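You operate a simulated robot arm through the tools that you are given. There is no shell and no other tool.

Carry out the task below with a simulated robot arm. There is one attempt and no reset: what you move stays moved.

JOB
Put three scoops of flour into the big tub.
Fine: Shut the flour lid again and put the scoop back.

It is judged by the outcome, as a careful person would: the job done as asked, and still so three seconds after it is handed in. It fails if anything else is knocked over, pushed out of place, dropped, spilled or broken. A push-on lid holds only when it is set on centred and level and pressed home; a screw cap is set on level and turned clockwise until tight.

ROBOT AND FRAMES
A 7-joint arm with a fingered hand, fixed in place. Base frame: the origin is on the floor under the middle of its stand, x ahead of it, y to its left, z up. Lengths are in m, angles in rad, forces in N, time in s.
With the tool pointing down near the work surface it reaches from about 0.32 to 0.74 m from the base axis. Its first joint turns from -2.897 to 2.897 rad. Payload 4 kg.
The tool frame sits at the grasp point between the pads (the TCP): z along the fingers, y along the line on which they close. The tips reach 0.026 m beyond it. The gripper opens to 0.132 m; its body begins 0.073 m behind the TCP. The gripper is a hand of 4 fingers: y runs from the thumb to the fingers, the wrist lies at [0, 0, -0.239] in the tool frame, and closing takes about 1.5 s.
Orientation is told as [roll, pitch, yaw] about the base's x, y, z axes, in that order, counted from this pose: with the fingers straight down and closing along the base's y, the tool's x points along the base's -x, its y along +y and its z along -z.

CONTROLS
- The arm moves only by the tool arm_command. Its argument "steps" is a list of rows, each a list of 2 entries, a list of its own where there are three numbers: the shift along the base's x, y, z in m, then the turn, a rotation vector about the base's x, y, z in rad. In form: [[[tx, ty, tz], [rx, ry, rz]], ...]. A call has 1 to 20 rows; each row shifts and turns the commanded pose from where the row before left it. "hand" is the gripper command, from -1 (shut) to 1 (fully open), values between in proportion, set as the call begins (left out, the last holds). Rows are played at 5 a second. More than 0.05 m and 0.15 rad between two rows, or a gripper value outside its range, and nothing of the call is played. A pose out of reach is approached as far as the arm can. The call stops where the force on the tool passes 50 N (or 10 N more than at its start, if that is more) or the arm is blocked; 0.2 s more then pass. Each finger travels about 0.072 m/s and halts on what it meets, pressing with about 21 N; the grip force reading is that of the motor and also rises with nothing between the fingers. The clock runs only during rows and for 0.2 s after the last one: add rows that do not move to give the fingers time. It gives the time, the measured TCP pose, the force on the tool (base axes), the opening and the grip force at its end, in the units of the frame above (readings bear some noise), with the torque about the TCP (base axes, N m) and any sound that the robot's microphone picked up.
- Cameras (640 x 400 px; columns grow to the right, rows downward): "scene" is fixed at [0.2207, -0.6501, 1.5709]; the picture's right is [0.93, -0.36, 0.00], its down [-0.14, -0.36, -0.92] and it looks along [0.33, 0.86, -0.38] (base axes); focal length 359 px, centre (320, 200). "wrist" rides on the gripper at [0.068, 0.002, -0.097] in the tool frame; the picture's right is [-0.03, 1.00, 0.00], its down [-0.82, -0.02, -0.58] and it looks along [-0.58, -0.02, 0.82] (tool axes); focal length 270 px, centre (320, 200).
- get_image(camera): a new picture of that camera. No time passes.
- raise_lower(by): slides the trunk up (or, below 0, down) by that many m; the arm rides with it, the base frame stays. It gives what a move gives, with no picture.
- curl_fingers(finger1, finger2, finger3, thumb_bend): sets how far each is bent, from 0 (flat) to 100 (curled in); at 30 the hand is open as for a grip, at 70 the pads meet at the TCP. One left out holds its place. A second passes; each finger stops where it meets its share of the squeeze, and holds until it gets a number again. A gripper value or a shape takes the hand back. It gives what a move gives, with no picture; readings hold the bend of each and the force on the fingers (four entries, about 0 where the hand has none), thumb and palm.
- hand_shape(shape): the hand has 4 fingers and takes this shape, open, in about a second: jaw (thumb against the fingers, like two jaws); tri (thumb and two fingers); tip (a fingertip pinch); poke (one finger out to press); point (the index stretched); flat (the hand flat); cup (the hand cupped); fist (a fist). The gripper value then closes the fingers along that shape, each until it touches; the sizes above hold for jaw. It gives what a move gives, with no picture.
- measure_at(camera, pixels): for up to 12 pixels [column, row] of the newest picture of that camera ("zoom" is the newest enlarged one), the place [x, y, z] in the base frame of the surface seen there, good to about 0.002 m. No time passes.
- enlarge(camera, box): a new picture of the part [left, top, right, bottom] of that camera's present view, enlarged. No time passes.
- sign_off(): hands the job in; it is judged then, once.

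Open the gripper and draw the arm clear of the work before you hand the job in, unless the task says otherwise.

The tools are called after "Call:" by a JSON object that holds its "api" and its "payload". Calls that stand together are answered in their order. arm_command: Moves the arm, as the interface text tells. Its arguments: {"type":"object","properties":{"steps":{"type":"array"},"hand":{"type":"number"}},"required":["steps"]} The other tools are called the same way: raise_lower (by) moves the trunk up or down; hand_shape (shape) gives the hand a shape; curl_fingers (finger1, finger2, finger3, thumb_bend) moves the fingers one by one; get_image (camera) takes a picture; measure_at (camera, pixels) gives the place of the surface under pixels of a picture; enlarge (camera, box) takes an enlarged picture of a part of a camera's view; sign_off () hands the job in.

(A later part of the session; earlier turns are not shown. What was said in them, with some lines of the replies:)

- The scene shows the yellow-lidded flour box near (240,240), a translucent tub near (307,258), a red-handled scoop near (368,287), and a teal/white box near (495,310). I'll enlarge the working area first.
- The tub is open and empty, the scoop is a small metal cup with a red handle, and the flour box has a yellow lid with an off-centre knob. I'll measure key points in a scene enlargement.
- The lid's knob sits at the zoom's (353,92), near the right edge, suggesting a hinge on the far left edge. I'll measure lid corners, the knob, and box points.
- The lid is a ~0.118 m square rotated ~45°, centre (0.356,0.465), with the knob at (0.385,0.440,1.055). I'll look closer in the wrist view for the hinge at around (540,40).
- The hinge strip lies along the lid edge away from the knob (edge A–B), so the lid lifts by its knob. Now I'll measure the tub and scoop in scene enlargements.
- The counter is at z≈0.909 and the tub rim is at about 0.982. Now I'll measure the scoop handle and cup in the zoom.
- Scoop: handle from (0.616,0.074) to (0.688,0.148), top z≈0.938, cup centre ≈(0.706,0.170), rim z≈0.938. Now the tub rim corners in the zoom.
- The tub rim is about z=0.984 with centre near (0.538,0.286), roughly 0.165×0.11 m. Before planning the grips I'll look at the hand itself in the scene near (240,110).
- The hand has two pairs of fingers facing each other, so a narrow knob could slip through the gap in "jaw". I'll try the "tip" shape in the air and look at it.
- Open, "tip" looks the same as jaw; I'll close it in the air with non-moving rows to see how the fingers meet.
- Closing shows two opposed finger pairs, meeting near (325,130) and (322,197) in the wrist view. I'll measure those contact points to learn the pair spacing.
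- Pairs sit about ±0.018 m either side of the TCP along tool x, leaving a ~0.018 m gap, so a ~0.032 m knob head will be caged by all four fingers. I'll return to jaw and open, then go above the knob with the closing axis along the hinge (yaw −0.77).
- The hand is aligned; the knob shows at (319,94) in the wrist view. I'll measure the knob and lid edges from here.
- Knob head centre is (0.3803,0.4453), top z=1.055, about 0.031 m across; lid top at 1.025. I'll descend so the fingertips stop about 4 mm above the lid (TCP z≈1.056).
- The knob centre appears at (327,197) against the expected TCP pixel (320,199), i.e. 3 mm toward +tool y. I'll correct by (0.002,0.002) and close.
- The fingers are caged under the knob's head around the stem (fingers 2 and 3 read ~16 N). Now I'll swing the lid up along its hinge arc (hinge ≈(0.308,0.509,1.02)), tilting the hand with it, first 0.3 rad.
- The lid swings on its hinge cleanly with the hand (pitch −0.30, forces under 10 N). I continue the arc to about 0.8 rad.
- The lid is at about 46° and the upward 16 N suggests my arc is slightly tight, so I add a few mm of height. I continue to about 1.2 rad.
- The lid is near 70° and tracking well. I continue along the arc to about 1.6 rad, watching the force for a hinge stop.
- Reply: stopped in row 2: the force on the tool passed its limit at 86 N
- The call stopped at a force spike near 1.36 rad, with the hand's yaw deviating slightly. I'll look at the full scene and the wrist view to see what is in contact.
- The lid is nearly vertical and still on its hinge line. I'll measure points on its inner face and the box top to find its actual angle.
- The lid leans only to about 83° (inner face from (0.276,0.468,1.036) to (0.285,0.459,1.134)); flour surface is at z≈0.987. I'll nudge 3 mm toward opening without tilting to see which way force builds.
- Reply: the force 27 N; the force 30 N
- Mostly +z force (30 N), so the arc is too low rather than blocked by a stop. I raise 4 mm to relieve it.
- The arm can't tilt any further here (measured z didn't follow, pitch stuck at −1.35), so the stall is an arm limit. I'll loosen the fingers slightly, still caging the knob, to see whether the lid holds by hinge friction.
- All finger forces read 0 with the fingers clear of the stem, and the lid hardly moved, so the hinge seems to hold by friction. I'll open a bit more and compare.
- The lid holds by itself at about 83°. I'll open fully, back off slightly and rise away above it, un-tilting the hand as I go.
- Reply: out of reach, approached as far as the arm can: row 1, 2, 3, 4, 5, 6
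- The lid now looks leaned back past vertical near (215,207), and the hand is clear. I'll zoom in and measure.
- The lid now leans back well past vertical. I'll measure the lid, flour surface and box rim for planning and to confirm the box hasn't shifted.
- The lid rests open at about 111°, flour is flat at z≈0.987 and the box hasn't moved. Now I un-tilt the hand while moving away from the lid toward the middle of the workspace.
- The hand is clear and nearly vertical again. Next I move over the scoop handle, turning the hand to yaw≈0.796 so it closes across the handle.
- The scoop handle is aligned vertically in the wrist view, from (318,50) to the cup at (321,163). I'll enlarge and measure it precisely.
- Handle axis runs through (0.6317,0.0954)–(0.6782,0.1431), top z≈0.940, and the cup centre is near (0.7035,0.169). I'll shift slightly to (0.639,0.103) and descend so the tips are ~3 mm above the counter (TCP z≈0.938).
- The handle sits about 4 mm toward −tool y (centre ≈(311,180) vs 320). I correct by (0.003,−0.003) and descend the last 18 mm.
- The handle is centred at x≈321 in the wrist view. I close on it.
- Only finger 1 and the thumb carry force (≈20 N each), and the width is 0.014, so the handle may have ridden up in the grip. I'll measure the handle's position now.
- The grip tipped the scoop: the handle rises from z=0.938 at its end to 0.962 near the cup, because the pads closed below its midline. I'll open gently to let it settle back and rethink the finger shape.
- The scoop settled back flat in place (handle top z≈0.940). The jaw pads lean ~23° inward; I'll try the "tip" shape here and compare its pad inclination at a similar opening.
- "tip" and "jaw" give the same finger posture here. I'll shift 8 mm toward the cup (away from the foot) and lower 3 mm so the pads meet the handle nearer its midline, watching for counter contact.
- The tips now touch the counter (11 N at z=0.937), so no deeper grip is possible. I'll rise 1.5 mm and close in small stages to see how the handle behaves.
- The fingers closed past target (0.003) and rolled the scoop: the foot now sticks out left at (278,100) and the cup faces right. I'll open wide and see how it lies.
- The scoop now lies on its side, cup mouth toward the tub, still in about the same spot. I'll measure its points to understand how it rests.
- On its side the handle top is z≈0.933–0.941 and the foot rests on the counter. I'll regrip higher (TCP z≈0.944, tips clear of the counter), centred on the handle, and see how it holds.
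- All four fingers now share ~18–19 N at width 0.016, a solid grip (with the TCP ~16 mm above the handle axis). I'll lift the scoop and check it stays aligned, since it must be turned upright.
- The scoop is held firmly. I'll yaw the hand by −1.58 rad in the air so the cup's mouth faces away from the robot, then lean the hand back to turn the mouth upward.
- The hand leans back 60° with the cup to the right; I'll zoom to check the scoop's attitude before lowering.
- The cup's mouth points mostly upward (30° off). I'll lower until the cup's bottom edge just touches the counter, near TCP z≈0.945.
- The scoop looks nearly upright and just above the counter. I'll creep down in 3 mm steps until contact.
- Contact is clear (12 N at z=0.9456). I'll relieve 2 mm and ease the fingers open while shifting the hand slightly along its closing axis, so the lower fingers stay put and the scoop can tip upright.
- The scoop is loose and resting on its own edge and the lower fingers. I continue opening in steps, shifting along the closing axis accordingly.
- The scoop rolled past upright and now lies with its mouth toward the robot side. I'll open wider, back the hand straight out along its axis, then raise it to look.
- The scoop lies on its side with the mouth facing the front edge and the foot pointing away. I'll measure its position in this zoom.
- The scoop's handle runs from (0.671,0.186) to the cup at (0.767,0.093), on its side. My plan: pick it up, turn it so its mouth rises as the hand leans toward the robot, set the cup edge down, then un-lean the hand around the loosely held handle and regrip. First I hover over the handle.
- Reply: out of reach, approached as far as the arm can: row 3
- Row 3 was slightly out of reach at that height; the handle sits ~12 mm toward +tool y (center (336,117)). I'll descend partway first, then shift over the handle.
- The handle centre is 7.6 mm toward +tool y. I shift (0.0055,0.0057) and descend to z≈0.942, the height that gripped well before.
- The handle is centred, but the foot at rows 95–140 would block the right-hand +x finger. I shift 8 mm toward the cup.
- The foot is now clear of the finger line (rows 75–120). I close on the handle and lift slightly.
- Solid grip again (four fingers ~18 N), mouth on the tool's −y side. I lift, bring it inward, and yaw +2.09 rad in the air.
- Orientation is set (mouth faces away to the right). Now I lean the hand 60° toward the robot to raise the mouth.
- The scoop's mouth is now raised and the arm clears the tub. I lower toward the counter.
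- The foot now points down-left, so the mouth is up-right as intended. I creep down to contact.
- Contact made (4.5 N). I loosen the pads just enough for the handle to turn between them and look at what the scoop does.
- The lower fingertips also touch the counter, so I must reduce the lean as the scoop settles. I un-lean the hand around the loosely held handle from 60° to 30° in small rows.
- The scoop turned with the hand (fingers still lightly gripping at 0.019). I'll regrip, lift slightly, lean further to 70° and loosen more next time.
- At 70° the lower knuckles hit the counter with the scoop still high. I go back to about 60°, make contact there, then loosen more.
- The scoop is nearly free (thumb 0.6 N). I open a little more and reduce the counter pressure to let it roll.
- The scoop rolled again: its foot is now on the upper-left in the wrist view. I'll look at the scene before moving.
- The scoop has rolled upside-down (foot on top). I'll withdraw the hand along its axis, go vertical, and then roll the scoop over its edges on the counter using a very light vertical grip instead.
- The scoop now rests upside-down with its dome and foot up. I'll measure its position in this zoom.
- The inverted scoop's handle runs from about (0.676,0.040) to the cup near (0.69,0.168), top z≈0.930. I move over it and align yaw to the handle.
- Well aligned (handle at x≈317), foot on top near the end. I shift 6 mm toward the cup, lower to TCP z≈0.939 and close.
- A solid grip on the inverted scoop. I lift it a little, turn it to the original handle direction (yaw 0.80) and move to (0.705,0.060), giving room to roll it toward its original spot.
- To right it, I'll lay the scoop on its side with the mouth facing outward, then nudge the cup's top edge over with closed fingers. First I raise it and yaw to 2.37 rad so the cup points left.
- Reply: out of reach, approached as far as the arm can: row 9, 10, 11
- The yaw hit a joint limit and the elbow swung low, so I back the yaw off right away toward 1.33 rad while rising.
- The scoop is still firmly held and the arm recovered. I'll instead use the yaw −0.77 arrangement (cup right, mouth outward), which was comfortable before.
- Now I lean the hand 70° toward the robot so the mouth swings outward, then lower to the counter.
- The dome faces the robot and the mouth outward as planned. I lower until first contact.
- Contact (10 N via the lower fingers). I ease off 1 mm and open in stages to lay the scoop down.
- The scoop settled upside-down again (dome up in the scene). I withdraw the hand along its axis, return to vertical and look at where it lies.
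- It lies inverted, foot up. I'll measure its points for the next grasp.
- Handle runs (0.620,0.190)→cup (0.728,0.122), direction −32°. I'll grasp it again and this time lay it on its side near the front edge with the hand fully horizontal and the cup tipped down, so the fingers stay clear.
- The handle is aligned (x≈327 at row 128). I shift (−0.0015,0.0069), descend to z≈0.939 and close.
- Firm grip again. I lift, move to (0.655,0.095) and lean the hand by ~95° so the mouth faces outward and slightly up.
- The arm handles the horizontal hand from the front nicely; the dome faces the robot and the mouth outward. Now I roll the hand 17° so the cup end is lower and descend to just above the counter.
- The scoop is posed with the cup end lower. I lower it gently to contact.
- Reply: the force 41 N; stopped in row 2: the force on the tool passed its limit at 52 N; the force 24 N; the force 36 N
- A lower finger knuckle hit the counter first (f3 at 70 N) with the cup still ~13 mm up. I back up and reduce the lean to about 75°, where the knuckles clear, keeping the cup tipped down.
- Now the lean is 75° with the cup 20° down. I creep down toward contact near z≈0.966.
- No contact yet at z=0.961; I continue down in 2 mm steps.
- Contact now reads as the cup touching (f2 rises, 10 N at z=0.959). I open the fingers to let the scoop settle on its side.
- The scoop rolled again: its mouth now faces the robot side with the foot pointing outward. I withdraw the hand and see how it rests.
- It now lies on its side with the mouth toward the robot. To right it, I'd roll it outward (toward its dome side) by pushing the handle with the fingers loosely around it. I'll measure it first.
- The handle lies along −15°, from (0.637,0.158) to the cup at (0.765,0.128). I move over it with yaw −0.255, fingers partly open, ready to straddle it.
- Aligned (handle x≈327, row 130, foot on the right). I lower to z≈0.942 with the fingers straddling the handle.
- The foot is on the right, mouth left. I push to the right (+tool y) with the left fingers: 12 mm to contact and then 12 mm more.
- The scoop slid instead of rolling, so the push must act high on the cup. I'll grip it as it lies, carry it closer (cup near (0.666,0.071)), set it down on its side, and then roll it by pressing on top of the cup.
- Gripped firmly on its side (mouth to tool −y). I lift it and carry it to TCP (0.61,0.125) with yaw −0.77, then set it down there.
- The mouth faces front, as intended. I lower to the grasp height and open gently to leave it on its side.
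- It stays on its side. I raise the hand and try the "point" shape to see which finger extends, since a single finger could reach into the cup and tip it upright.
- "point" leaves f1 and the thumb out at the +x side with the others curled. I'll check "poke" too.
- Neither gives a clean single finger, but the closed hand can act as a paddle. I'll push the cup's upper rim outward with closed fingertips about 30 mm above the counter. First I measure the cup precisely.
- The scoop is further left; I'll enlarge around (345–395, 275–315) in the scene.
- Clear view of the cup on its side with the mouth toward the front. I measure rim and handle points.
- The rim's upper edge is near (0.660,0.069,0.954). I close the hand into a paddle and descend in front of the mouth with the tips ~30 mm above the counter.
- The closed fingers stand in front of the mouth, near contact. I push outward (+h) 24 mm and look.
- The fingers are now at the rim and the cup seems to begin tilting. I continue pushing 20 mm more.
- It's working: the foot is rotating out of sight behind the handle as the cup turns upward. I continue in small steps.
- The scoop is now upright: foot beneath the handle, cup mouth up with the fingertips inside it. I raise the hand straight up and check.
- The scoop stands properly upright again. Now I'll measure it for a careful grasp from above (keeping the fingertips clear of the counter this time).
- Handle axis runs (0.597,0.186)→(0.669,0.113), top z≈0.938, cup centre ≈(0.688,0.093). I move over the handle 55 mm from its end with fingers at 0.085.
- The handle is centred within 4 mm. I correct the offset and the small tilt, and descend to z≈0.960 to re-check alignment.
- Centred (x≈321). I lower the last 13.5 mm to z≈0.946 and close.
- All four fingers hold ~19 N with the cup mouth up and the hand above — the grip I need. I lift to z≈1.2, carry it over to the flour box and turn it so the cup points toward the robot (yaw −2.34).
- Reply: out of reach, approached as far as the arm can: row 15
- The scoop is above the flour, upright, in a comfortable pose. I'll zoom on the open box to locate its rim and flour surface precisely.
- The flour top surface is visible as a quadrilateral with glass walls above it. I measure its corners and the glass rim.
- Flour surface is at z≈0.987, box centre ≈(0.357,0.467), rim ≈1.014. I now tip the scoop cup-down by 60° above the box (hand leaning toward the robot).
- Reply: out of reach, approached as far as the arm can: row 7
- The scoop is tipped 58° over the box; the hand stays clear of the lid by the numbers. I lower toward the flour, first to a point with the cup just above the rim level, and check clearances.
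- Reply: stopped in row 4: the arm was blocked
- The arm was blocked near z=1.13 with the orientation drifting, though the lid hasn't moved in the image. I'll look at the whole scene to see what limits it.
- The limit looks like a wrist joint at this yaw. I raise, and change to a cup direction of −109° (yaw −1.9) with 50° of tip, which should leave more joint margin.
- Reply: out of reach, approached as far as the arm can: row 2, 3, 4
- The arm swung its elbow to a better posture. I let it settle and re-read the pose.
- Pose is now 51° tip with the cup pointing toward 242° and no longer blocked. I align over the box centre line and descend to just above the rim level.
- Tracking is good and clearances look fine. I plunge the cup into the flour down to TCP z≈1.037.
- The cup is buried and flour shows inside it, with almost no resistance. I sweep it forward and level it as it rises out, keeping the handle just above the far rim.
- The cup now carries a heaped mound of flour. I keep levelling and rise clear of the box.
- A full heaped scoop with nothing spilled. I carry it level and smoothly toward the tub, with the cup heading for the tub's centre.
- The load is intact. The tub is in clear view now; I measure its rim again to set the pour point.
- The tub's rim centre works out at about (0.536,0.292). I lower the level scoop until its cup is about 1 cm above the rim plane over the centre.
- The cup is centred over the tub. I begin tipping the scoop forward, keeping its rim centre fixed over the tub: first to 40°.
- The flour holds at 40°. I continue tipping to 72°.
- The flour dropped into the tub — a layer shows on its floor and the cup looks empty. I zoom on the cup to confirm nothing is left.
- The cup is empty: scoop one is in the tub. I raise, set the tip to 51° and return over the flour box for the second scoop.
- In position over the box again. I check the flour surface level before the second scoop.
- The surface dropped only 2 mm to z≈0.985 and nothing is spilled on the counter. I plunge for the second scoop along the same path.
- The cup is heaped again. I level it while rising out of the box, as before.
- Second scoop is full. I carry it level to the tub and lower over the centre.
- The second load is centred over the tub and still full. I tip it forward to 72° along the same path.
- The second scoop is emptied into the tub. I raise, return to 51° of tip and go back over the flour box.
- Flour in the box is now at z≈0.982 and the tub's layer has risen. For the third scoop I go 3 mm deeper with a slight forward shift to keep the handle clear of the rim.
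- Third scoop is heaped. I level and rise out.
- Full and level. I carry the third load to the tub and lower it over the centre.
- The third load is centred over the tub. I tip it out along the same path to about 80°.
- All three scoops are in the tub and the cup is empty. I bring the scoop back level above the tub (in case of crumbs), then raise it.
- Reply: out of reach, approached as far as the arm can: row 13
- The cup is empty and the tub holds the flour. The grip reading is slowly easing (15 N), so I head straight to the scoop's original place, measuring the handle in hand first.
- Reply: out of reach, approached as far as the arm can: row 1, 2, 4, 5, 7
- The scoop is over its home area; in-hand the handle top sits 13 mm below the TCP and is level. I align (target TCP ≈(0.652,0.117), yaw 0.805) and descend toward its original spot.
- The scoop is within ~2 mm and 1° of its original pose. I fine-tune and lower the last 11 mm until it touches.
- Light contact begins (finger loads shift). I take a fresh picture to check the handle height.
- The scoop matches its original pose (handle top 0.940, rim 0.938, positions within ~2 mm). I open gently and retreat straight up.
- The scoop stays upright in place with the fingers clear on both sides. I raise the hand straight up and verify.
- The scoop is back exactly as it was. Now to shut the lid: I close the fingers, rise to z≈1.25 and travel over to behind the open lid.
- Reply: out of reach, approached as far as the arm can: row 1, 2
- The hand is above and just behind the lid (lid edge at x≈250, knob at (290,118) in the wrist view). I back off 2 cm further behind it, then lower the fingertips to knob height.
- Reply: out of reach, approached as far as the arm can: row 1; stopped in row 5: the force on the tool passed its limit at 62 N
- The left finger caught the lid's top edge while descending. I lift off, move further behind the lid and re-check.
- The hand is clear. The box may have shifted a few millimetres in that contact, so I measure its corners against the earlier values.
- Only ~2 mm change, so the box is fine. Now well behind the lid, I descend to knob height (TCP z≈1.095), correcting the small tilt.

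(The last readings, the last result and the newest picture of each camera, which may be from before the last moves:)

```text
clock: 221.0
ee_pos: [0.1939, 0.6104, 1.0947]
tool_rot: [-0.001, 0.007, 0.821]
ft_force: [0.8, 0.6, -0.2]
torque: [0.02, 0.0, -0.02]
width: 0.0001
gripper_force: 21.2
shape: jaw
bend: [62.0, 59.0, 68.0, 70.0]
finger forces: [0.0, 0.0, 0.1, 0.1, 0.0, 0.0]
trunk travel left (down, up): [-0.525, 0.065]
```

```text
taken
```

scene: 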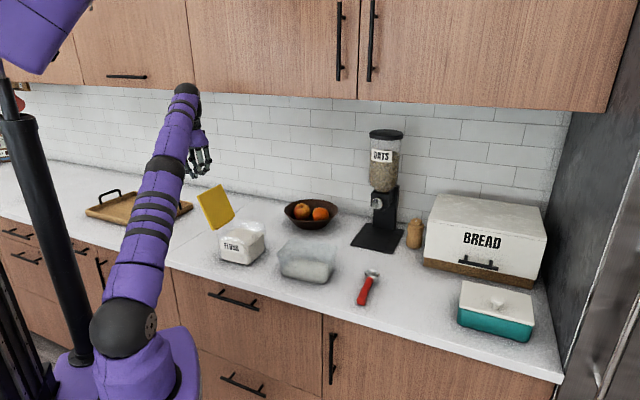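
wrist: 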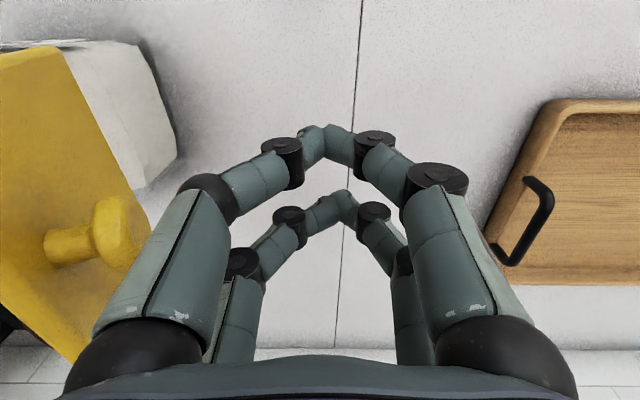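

Clear of the lid; the knob is just left of the fingers. I push toward the lid (+u) in 8 mm rows.

Call:
{"api": "arm_command", "payload": {"steps": [[[0.0057, -0.0056, 0], [0, 0, 0]], [[0.0057, -0.0056, 0], [0, 0, 0]], [[0.0057, -0.0056, 0], [0, 0, 0]], [[0.0057, -0.0056, 0], [0, 0, 0]], [[0.0057, -0.0056, 0], [0, 0, 0]], [[0.0057, -0.0056, 0], [0, 0, 0]], [[0.0057, -0.0056, 0], [0, 0, 0]], [[0.0057, -0.0056, 0], [0, 0, 0]], [[0, 0, 0], [0, 0, 0]]]}}

Call:
{"api": "enlarge", "payload": {"camera": "scene", "box": [160, 140, 290, 275]}}

Call:
{"api": "get_image", "payload": {"camera": "wrist"}}

```text
clock: 223.0
ee_pos: [0.2402, 0.564, 1.0957]
tool_rot: [-0.001, 0.007, 0.822]
ft_force: [-0.1, 1.0, -0.4]
torque: [-0.02, -0.01, -0.02]
width: 0.0
gripper_force: 21.0
shape: jaw
bend: [62.0, 59.0, 68.0, 70.0]
finger forces: [0.0, 0.0, 0.3, 0.0, 0.0, 0.0]
trunk travel left (down, up): [-0.525, 0.065]
```

```text
2.96 times, centred on (225, 208) of scene
```

zoom: 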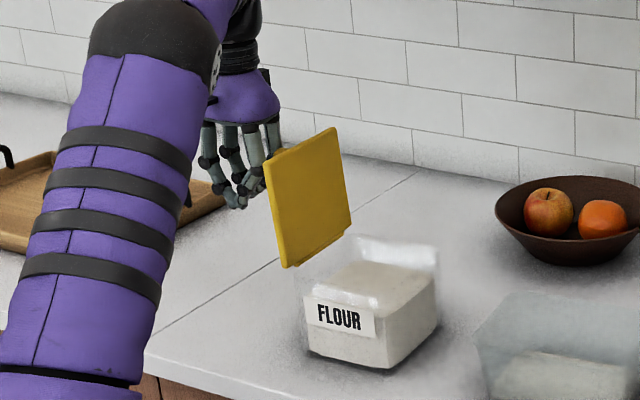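

```text
taken
```

wrist: 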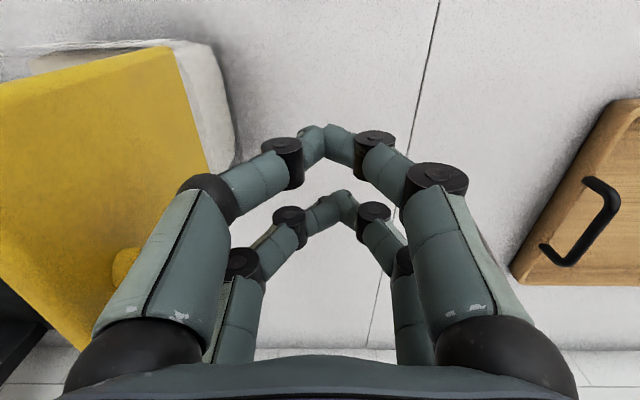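

The lid is swinging forward with almost no force and the box stays put. I continue pushing.

Call:
{"api": "arm_command", "payload": {"steps": [[[0.0057, -0.0056, 0], [0, 0, 0]], [[0.0057, -0.0056, 0], [0, 0, 0]], [[0.0057, -0.0056, 0], [0, 0, 0]], [[0.0057, -0.0056, 0], [0, 0, 0]], [[0.0057, -0.0056, 0], [0, 0, 0]], [[0.0057, -0.0056, 0], [0, 0, 0]], [[0, 0, 0], [0, 0, 0]]]}}

Call:
{"api": "enlarge", "payload": {"camera": "scene", "box": [160, 140, 290, 275]}}

Call:
{"api": "get_image", "payload": {"camera": "wrist"}}

```text
clock: 224.6
ee_pos: [0.2746, 0.5305, 1.0959]
tool_rot: [0.001, 0.007, 0.822]
ft_force: [0.4, -0.6, -0.9]
torque: [0.01, -0.01, 0.0]
width: 0.0
gripper_force: 20.9
shape: jaw
bend: [62.0, 59.0, 68.0, 70.0]
finger forces: [0.0, 0.1, 0.0, 0.0, 0.0, 0.0]
trunk travel left (down, up): [-0.525, 0.065]
```

```text
2.96 times, centred on (225, 208) of scene
```

zoom: 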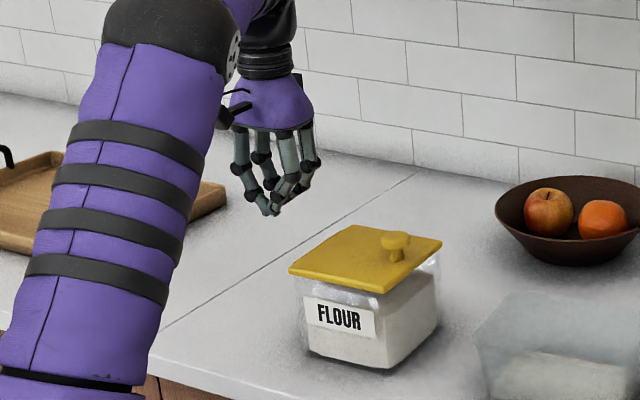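

```text
taken
```

wrist: 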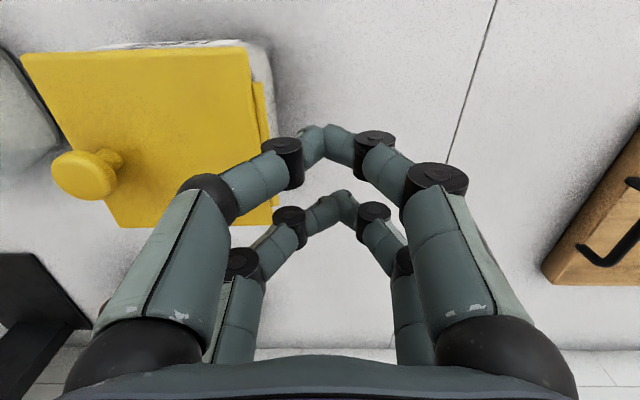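

The lid passed vertical and fell shut. I zoom in and measure its corners to check that it is fully closed and level.

Call:
{"api": "enlarge", "payload": {"camera": "scene", "box": [204, 205, 284, 275]}}

Call:
{"api": "measure_at", "payload": {"camera": "zoom", "pixels": [[160, 148], [278, 72], [436, 102], [330, 182], [352, 82], [353, 120], [250, 130], [345, 330], [190, 300], [432, 256]]}}

```text
5.71 times, centred on (244, 240) of scene
```

zoom: 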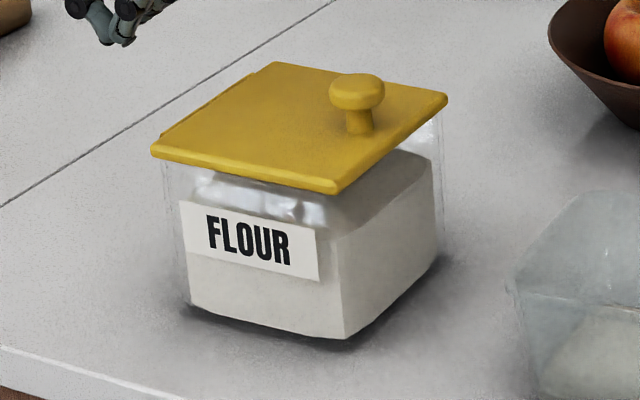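

```text
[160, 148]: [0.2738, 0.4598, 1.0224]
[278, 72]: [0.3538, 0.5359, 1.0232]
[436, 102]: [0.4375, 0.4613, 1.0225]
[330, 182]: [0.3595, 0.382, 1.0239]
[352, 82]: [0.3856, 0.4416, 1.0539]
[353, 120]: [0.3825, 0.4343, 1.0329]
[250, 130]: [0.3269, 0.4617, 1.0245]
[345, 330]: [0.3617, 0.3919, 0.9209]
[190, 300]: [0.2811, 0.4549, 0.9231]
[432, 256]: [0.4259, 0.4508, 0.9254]
```

The lid sits at the same heights as at the start (1.022–1.025, knob top 1.054), level and centred. I'll give the knob a gentle press with the closed fingertips to make sure it's home.

Call:
{"api": "arm_command", "payload": {"steps": [[[0, 0, 0.04], [0, 0, 0]], [[0.02, -0.016, 0.03], [0, 0, 0]], [[0.03, -0.025, 0], [0, 0, 0]], [[0.03, -0.025, 0], [0, 0, 0]], [[0.027, -0.0215, 0], [0, 0, 0]], [[0, 0, -0.04], [0, 0, 0]], [[0, 0, -0.032], [0, 0, 0]], [[0, 0, 0], [0, 0, 0]]]}}

Call:
{"api": "get_image", "payload": {"camera": "wrist"}}

```text
clock: 226.4
ee_pos: [0.3789, 0.4445, 1.093]
tool_rot: [0.0, 0.006, 0.823]
ft_force: [-0.1, -0.3, 0.8]
torque: [0.04, 0.01, 0.01]
width: 0.0
gripper_force: 22.0
shape: jaw
bend: [62.0, 59.0, 68.0, 70.0]
finger forces: [0.1, 0.0, 0.0, 0.1, 0.1, 0.0]
trunk travel left (down, up): [-0.525, 0.065]
```

```text
taken
```

wrist: 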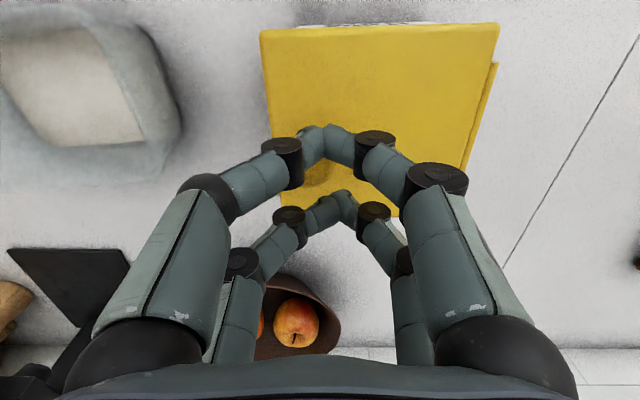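

The knob is right below the fingertips near (320,170). I press down in 2–3 mm steps, watching the force.

Call:
{"api": "arm_command", "payload": {"steps": [[[0.001, -0.001, -0.004], [0, 0, 0]], [[0, 0, -0.004], [0, 0, 0]], [[0, 0, 0], [0, 0, 0]]]}}

Call:
{"api": "arm_command", "payload": {"steps": [[[0, 0, -0.002], [0, 0, 0]], [[0, 0, 0], [0, 0, 0]]]}}

Call:
{"api": "arm_command", "payload": {"steps": [[[0, 0, -0.002], [0, 0, 0]], [[0, 0, 0], [0, 0, 0]]]}}

```text
clock: 227.2
ee_pos: [0.3802, 0.4423, 1.0857]
tool_rot: [0.001, 0.007, 0.821]
ft_force: [-0.7, 0.4, 0.1]
torque: [0.01, 0.0, -0.01]
width: 0.0
gripper_force: 20.8
shape: jaw
bend: [62.0, 59.0, 68.0, 70.0]
finger forces: [0.1, 0.0, 0.0, 0.0, 0.0, 0.0]
trunk travel left (down, up): [-0.525, 0.065]
```

```text
clock: 227.8
ee_pos: [0.3804, 0.4426, 1.082]
tool_rot: [0.0, 0.008, 0.821]
ft_force: [0.0, 0.2, -0.7]
torque: [-0.01, -0.03, -0.01]
width: 0.0
gripper_force: 20.8
shape: jaw
bend: [62.0, 59.0, 68.0, 70.0]
finger forces: [0.0, 0.0, 0.1, 0.0, 0.0, 0.0]
trunk travel left (down, up): [-0.525, 0.065]
```

```text
clock: 228.4
ee_pos: [0.38, 0.4419, 1.082]
tool_rot: [-0.002, 0.007, 0.823]
ft_force: [-0.4, 0.2, 0.6]
torque: [-0.02, -0.05, 0.0]
width: 0.0
gripper_force: 21.1
shape: jaw
bend: [62.0, 59.0, 68.0, 70.0]
finger forces: [0.0, 0.1, 0.0, 0.0, 0.0, 0.0]
trunk travel left (down, up): [-0.525, 0.065]
```

Not yet in contact at z≈1.082; I continue down slightly.

Call:
{"api": "arm_command", "payload": {"steps": [[[0, 0, -0.002], [0, 0, 0]], [[0, 0, 0], [0, 0, 0]]]}}

Call:
{"api": "arm_command", "payload": {"steps": [[[0, 0, -0.002], [0, 0, 0]], [[0, 0, 0], [0, 0, 0]]]}}

Call:
{"api": "arm_command", "payload": {"steps": [[[0, 0, -0.001], [0, 0, 0]], [[0, 0, 0], [0, 0, 0]]]}}

```text
clock: 229.0
ee_pos: [0.38, 0.4437, 1.0789]
tool_rot: [0.0, 0.008, 0.823]
ft_force: [0.2, 0.7, 2.1]
torque: [-0.01, 0.0, -0.01]
width: 0.0003
gripper_force: 21.2
shape: jaw
bend: [62.0, 59.0, 68.0, 70.0]
finger forces: [0.0, 0.0, 0.0, 0.1, 0.0, 0.0]
trunk travel left (down, up): [-0.525, 0.065]
```

```text
clock: 229.6
ee_pos: [0.3808, 0.4422, 1.0784]
tool_rot: [0.0, 0.006, 0.822]
ft_force: [1.7, 2.2, 11.8]
torque: [0.18, -0.06, 0.0]
width: 0.0001
gripper_force: 21.5
shape: jaw
bend: [62.0, 59.0, 69.0, 70.0]
finger forces: [0.1, 0.0, 0.1, 0.1, 0.0, 0.0]
trunk travel left (down, up): [-0.525, 0.065]
```

```text
clock: 230.2
ee_pos: [0.38, 0.4426, 1.0781]
tool_rot: [0.001, 0.007, 0.822]
ft_force: [1.0, 2.6, 17.8]
torque: [0.27, -0.1, -0.06]
width: 0.0001
gripper_force: 20.5
shape: jaw
bend: [62.0, 59.0, 70.0, 70.0]
finger forces: [0.0, 0.1, 0.1, 0.0, 0.0, 0.0]
trunk travel left (down, up): [-0.525, 0.065]
```

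The lid takes 18 N without giving — it is fully shut. I raise, withdraw to the start area, and open the hand.

Call:
{"api": "arm_command", "payload": {"steps": [[[0, 0, 0.02], [0, 0, 0]], [[0, 0, 0.04], [0, 0, 0]], [[0, 0, 0.045], [0, 0, 0]], [[0, -0.02, 0.04], [0, 0, -0.1]], [[-0.004, -0.03, 0.03], [0, 0, -0.12]], [[-0.004, -0.03, 0.03], [0, 0, -0.12]], [[-0.005, -0.03, 0.03], [0, 0, -0.12]], [[-0.005, -0.03, 0.02], [0, 0, -0.12]], [[-0.005, -0.03, 0.01], [0, 0, -0.12]], [[-0.005, -0.03, 0.005], [0, 0, -0.12]], [[-0.005, -0.02, 0], [0, 0, 0]], [[0, 0, 0], [0, 0, 0]]]}}

Call:
{"api": "arm_command", "payload": {"steps": [[[0, 0, 0], [0, 0, 0]], [[0, 0, 0], [0, 0, 0]], [[0, 0, 0], [0, 0, 0]], [[0, 0, 0], [0, 0, 0]], [[0, 0, 0], [0, 0, 0]], [[0, 0, 0], [0, 0, 0]], [[0, 0, 0], [0, 0, 0]], [[0, 0, 0], [0, 0, 0]]], "hand": 1}}

Call:
{"api": "get_image", "payload": {"camera": "scene"}}

Call:
{"api": "enlarge", "payload": {"camera": "scene", "box": [190, 190, 410, 328]}}

```text
clock: 232.8
ee_pos: [0.3491, 0.221, 1.3484]
tool_rot: [-0.001, 0.007, -0.001]
ft_force: [0.1, 0.3, 1.3]
torque: [0.01, 0.03, 0.03]
width: 0.0001
gripper_force: 21.5
shape: jaw
bend: [62.0, 59.0, 69.0, 70.0]
finger forces: [0.1, 0.0, 0.0, 0.0, 0.0, 0.0]
trunk travel left (down, up): [-0.525, 0.065]
```

```text
clock: 234.6
ee_pos: [0.3493, 0.2224, 1.3463]
tool_rot: [0.0, 0.006, 0.0]
ft_force: [-0.3, -0.6, -0.5]
torque: [0.01, -0.01, -0.03]
width: 0.132
gripper_force: 0.0
shape: jaw
bend: [30.0, 30.0, 30.0, 30.0]
finger forces: [0.0, 0.0, 0.0, 0.0, 0.1, 0.0]
trunk travel left (down, up): [-0.525, 0.065]
```

```text
taken
```

scene: 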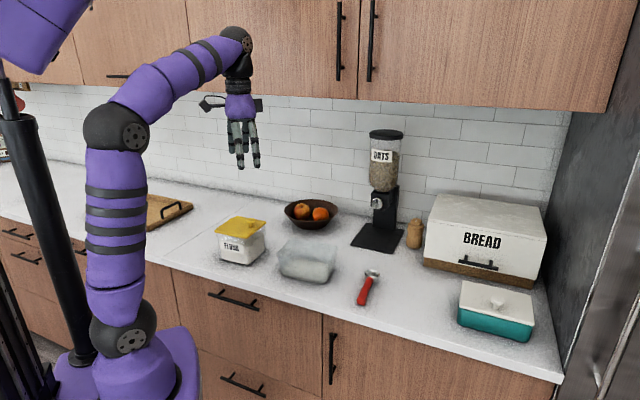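

```text
2.90 times, centred on (300, 259) of scene
```

zoom: 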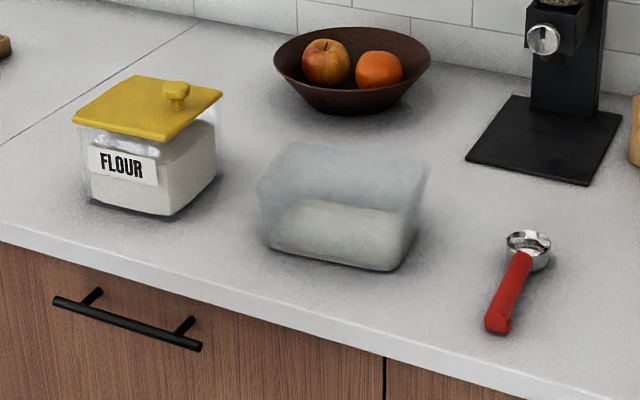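

The final view matches the starting layout. The flour lid is shut, the scoop is back in its place at (368,287), the tub at (307,262) holds the three scoops, and there are no spills. The arm is clear with the gripper open, so I hand the job in.

Call:
{"api": "sign_off", "payload": {}}

```text
The job is handed in.
```

The job is handed in: three heaped scoops of flour are in the big tub, the flour lid is shut and the scoop is back where it was. I had no verdict back from the judging, only that it was handed in.

- **Flour:** all three scoops came out heaped. I poured them over the middle of the tub, and no flour shows on the counter.
- **Lid:** it swung shut after I pushed it from behind, and its corners measure the same heights as at the start. It took about 18 N on the knob without giving.
- **Scoop:** it is upright and within about 2 mm and 1° of its original position.

- **Scoop rolled early on:** it rolled out of the fingers several times before I had a good grip. It moved around on the counter in the process and had to be turned upright again. It was empty then, so nothing spilled.
- **Force on the open lid:** a finger caught the lid's top edge while I was getting ready to close it, and the force briefly reached 62 N. The flour box shifted about 2 mm. Nothing else looks out of place compared with the first picture.
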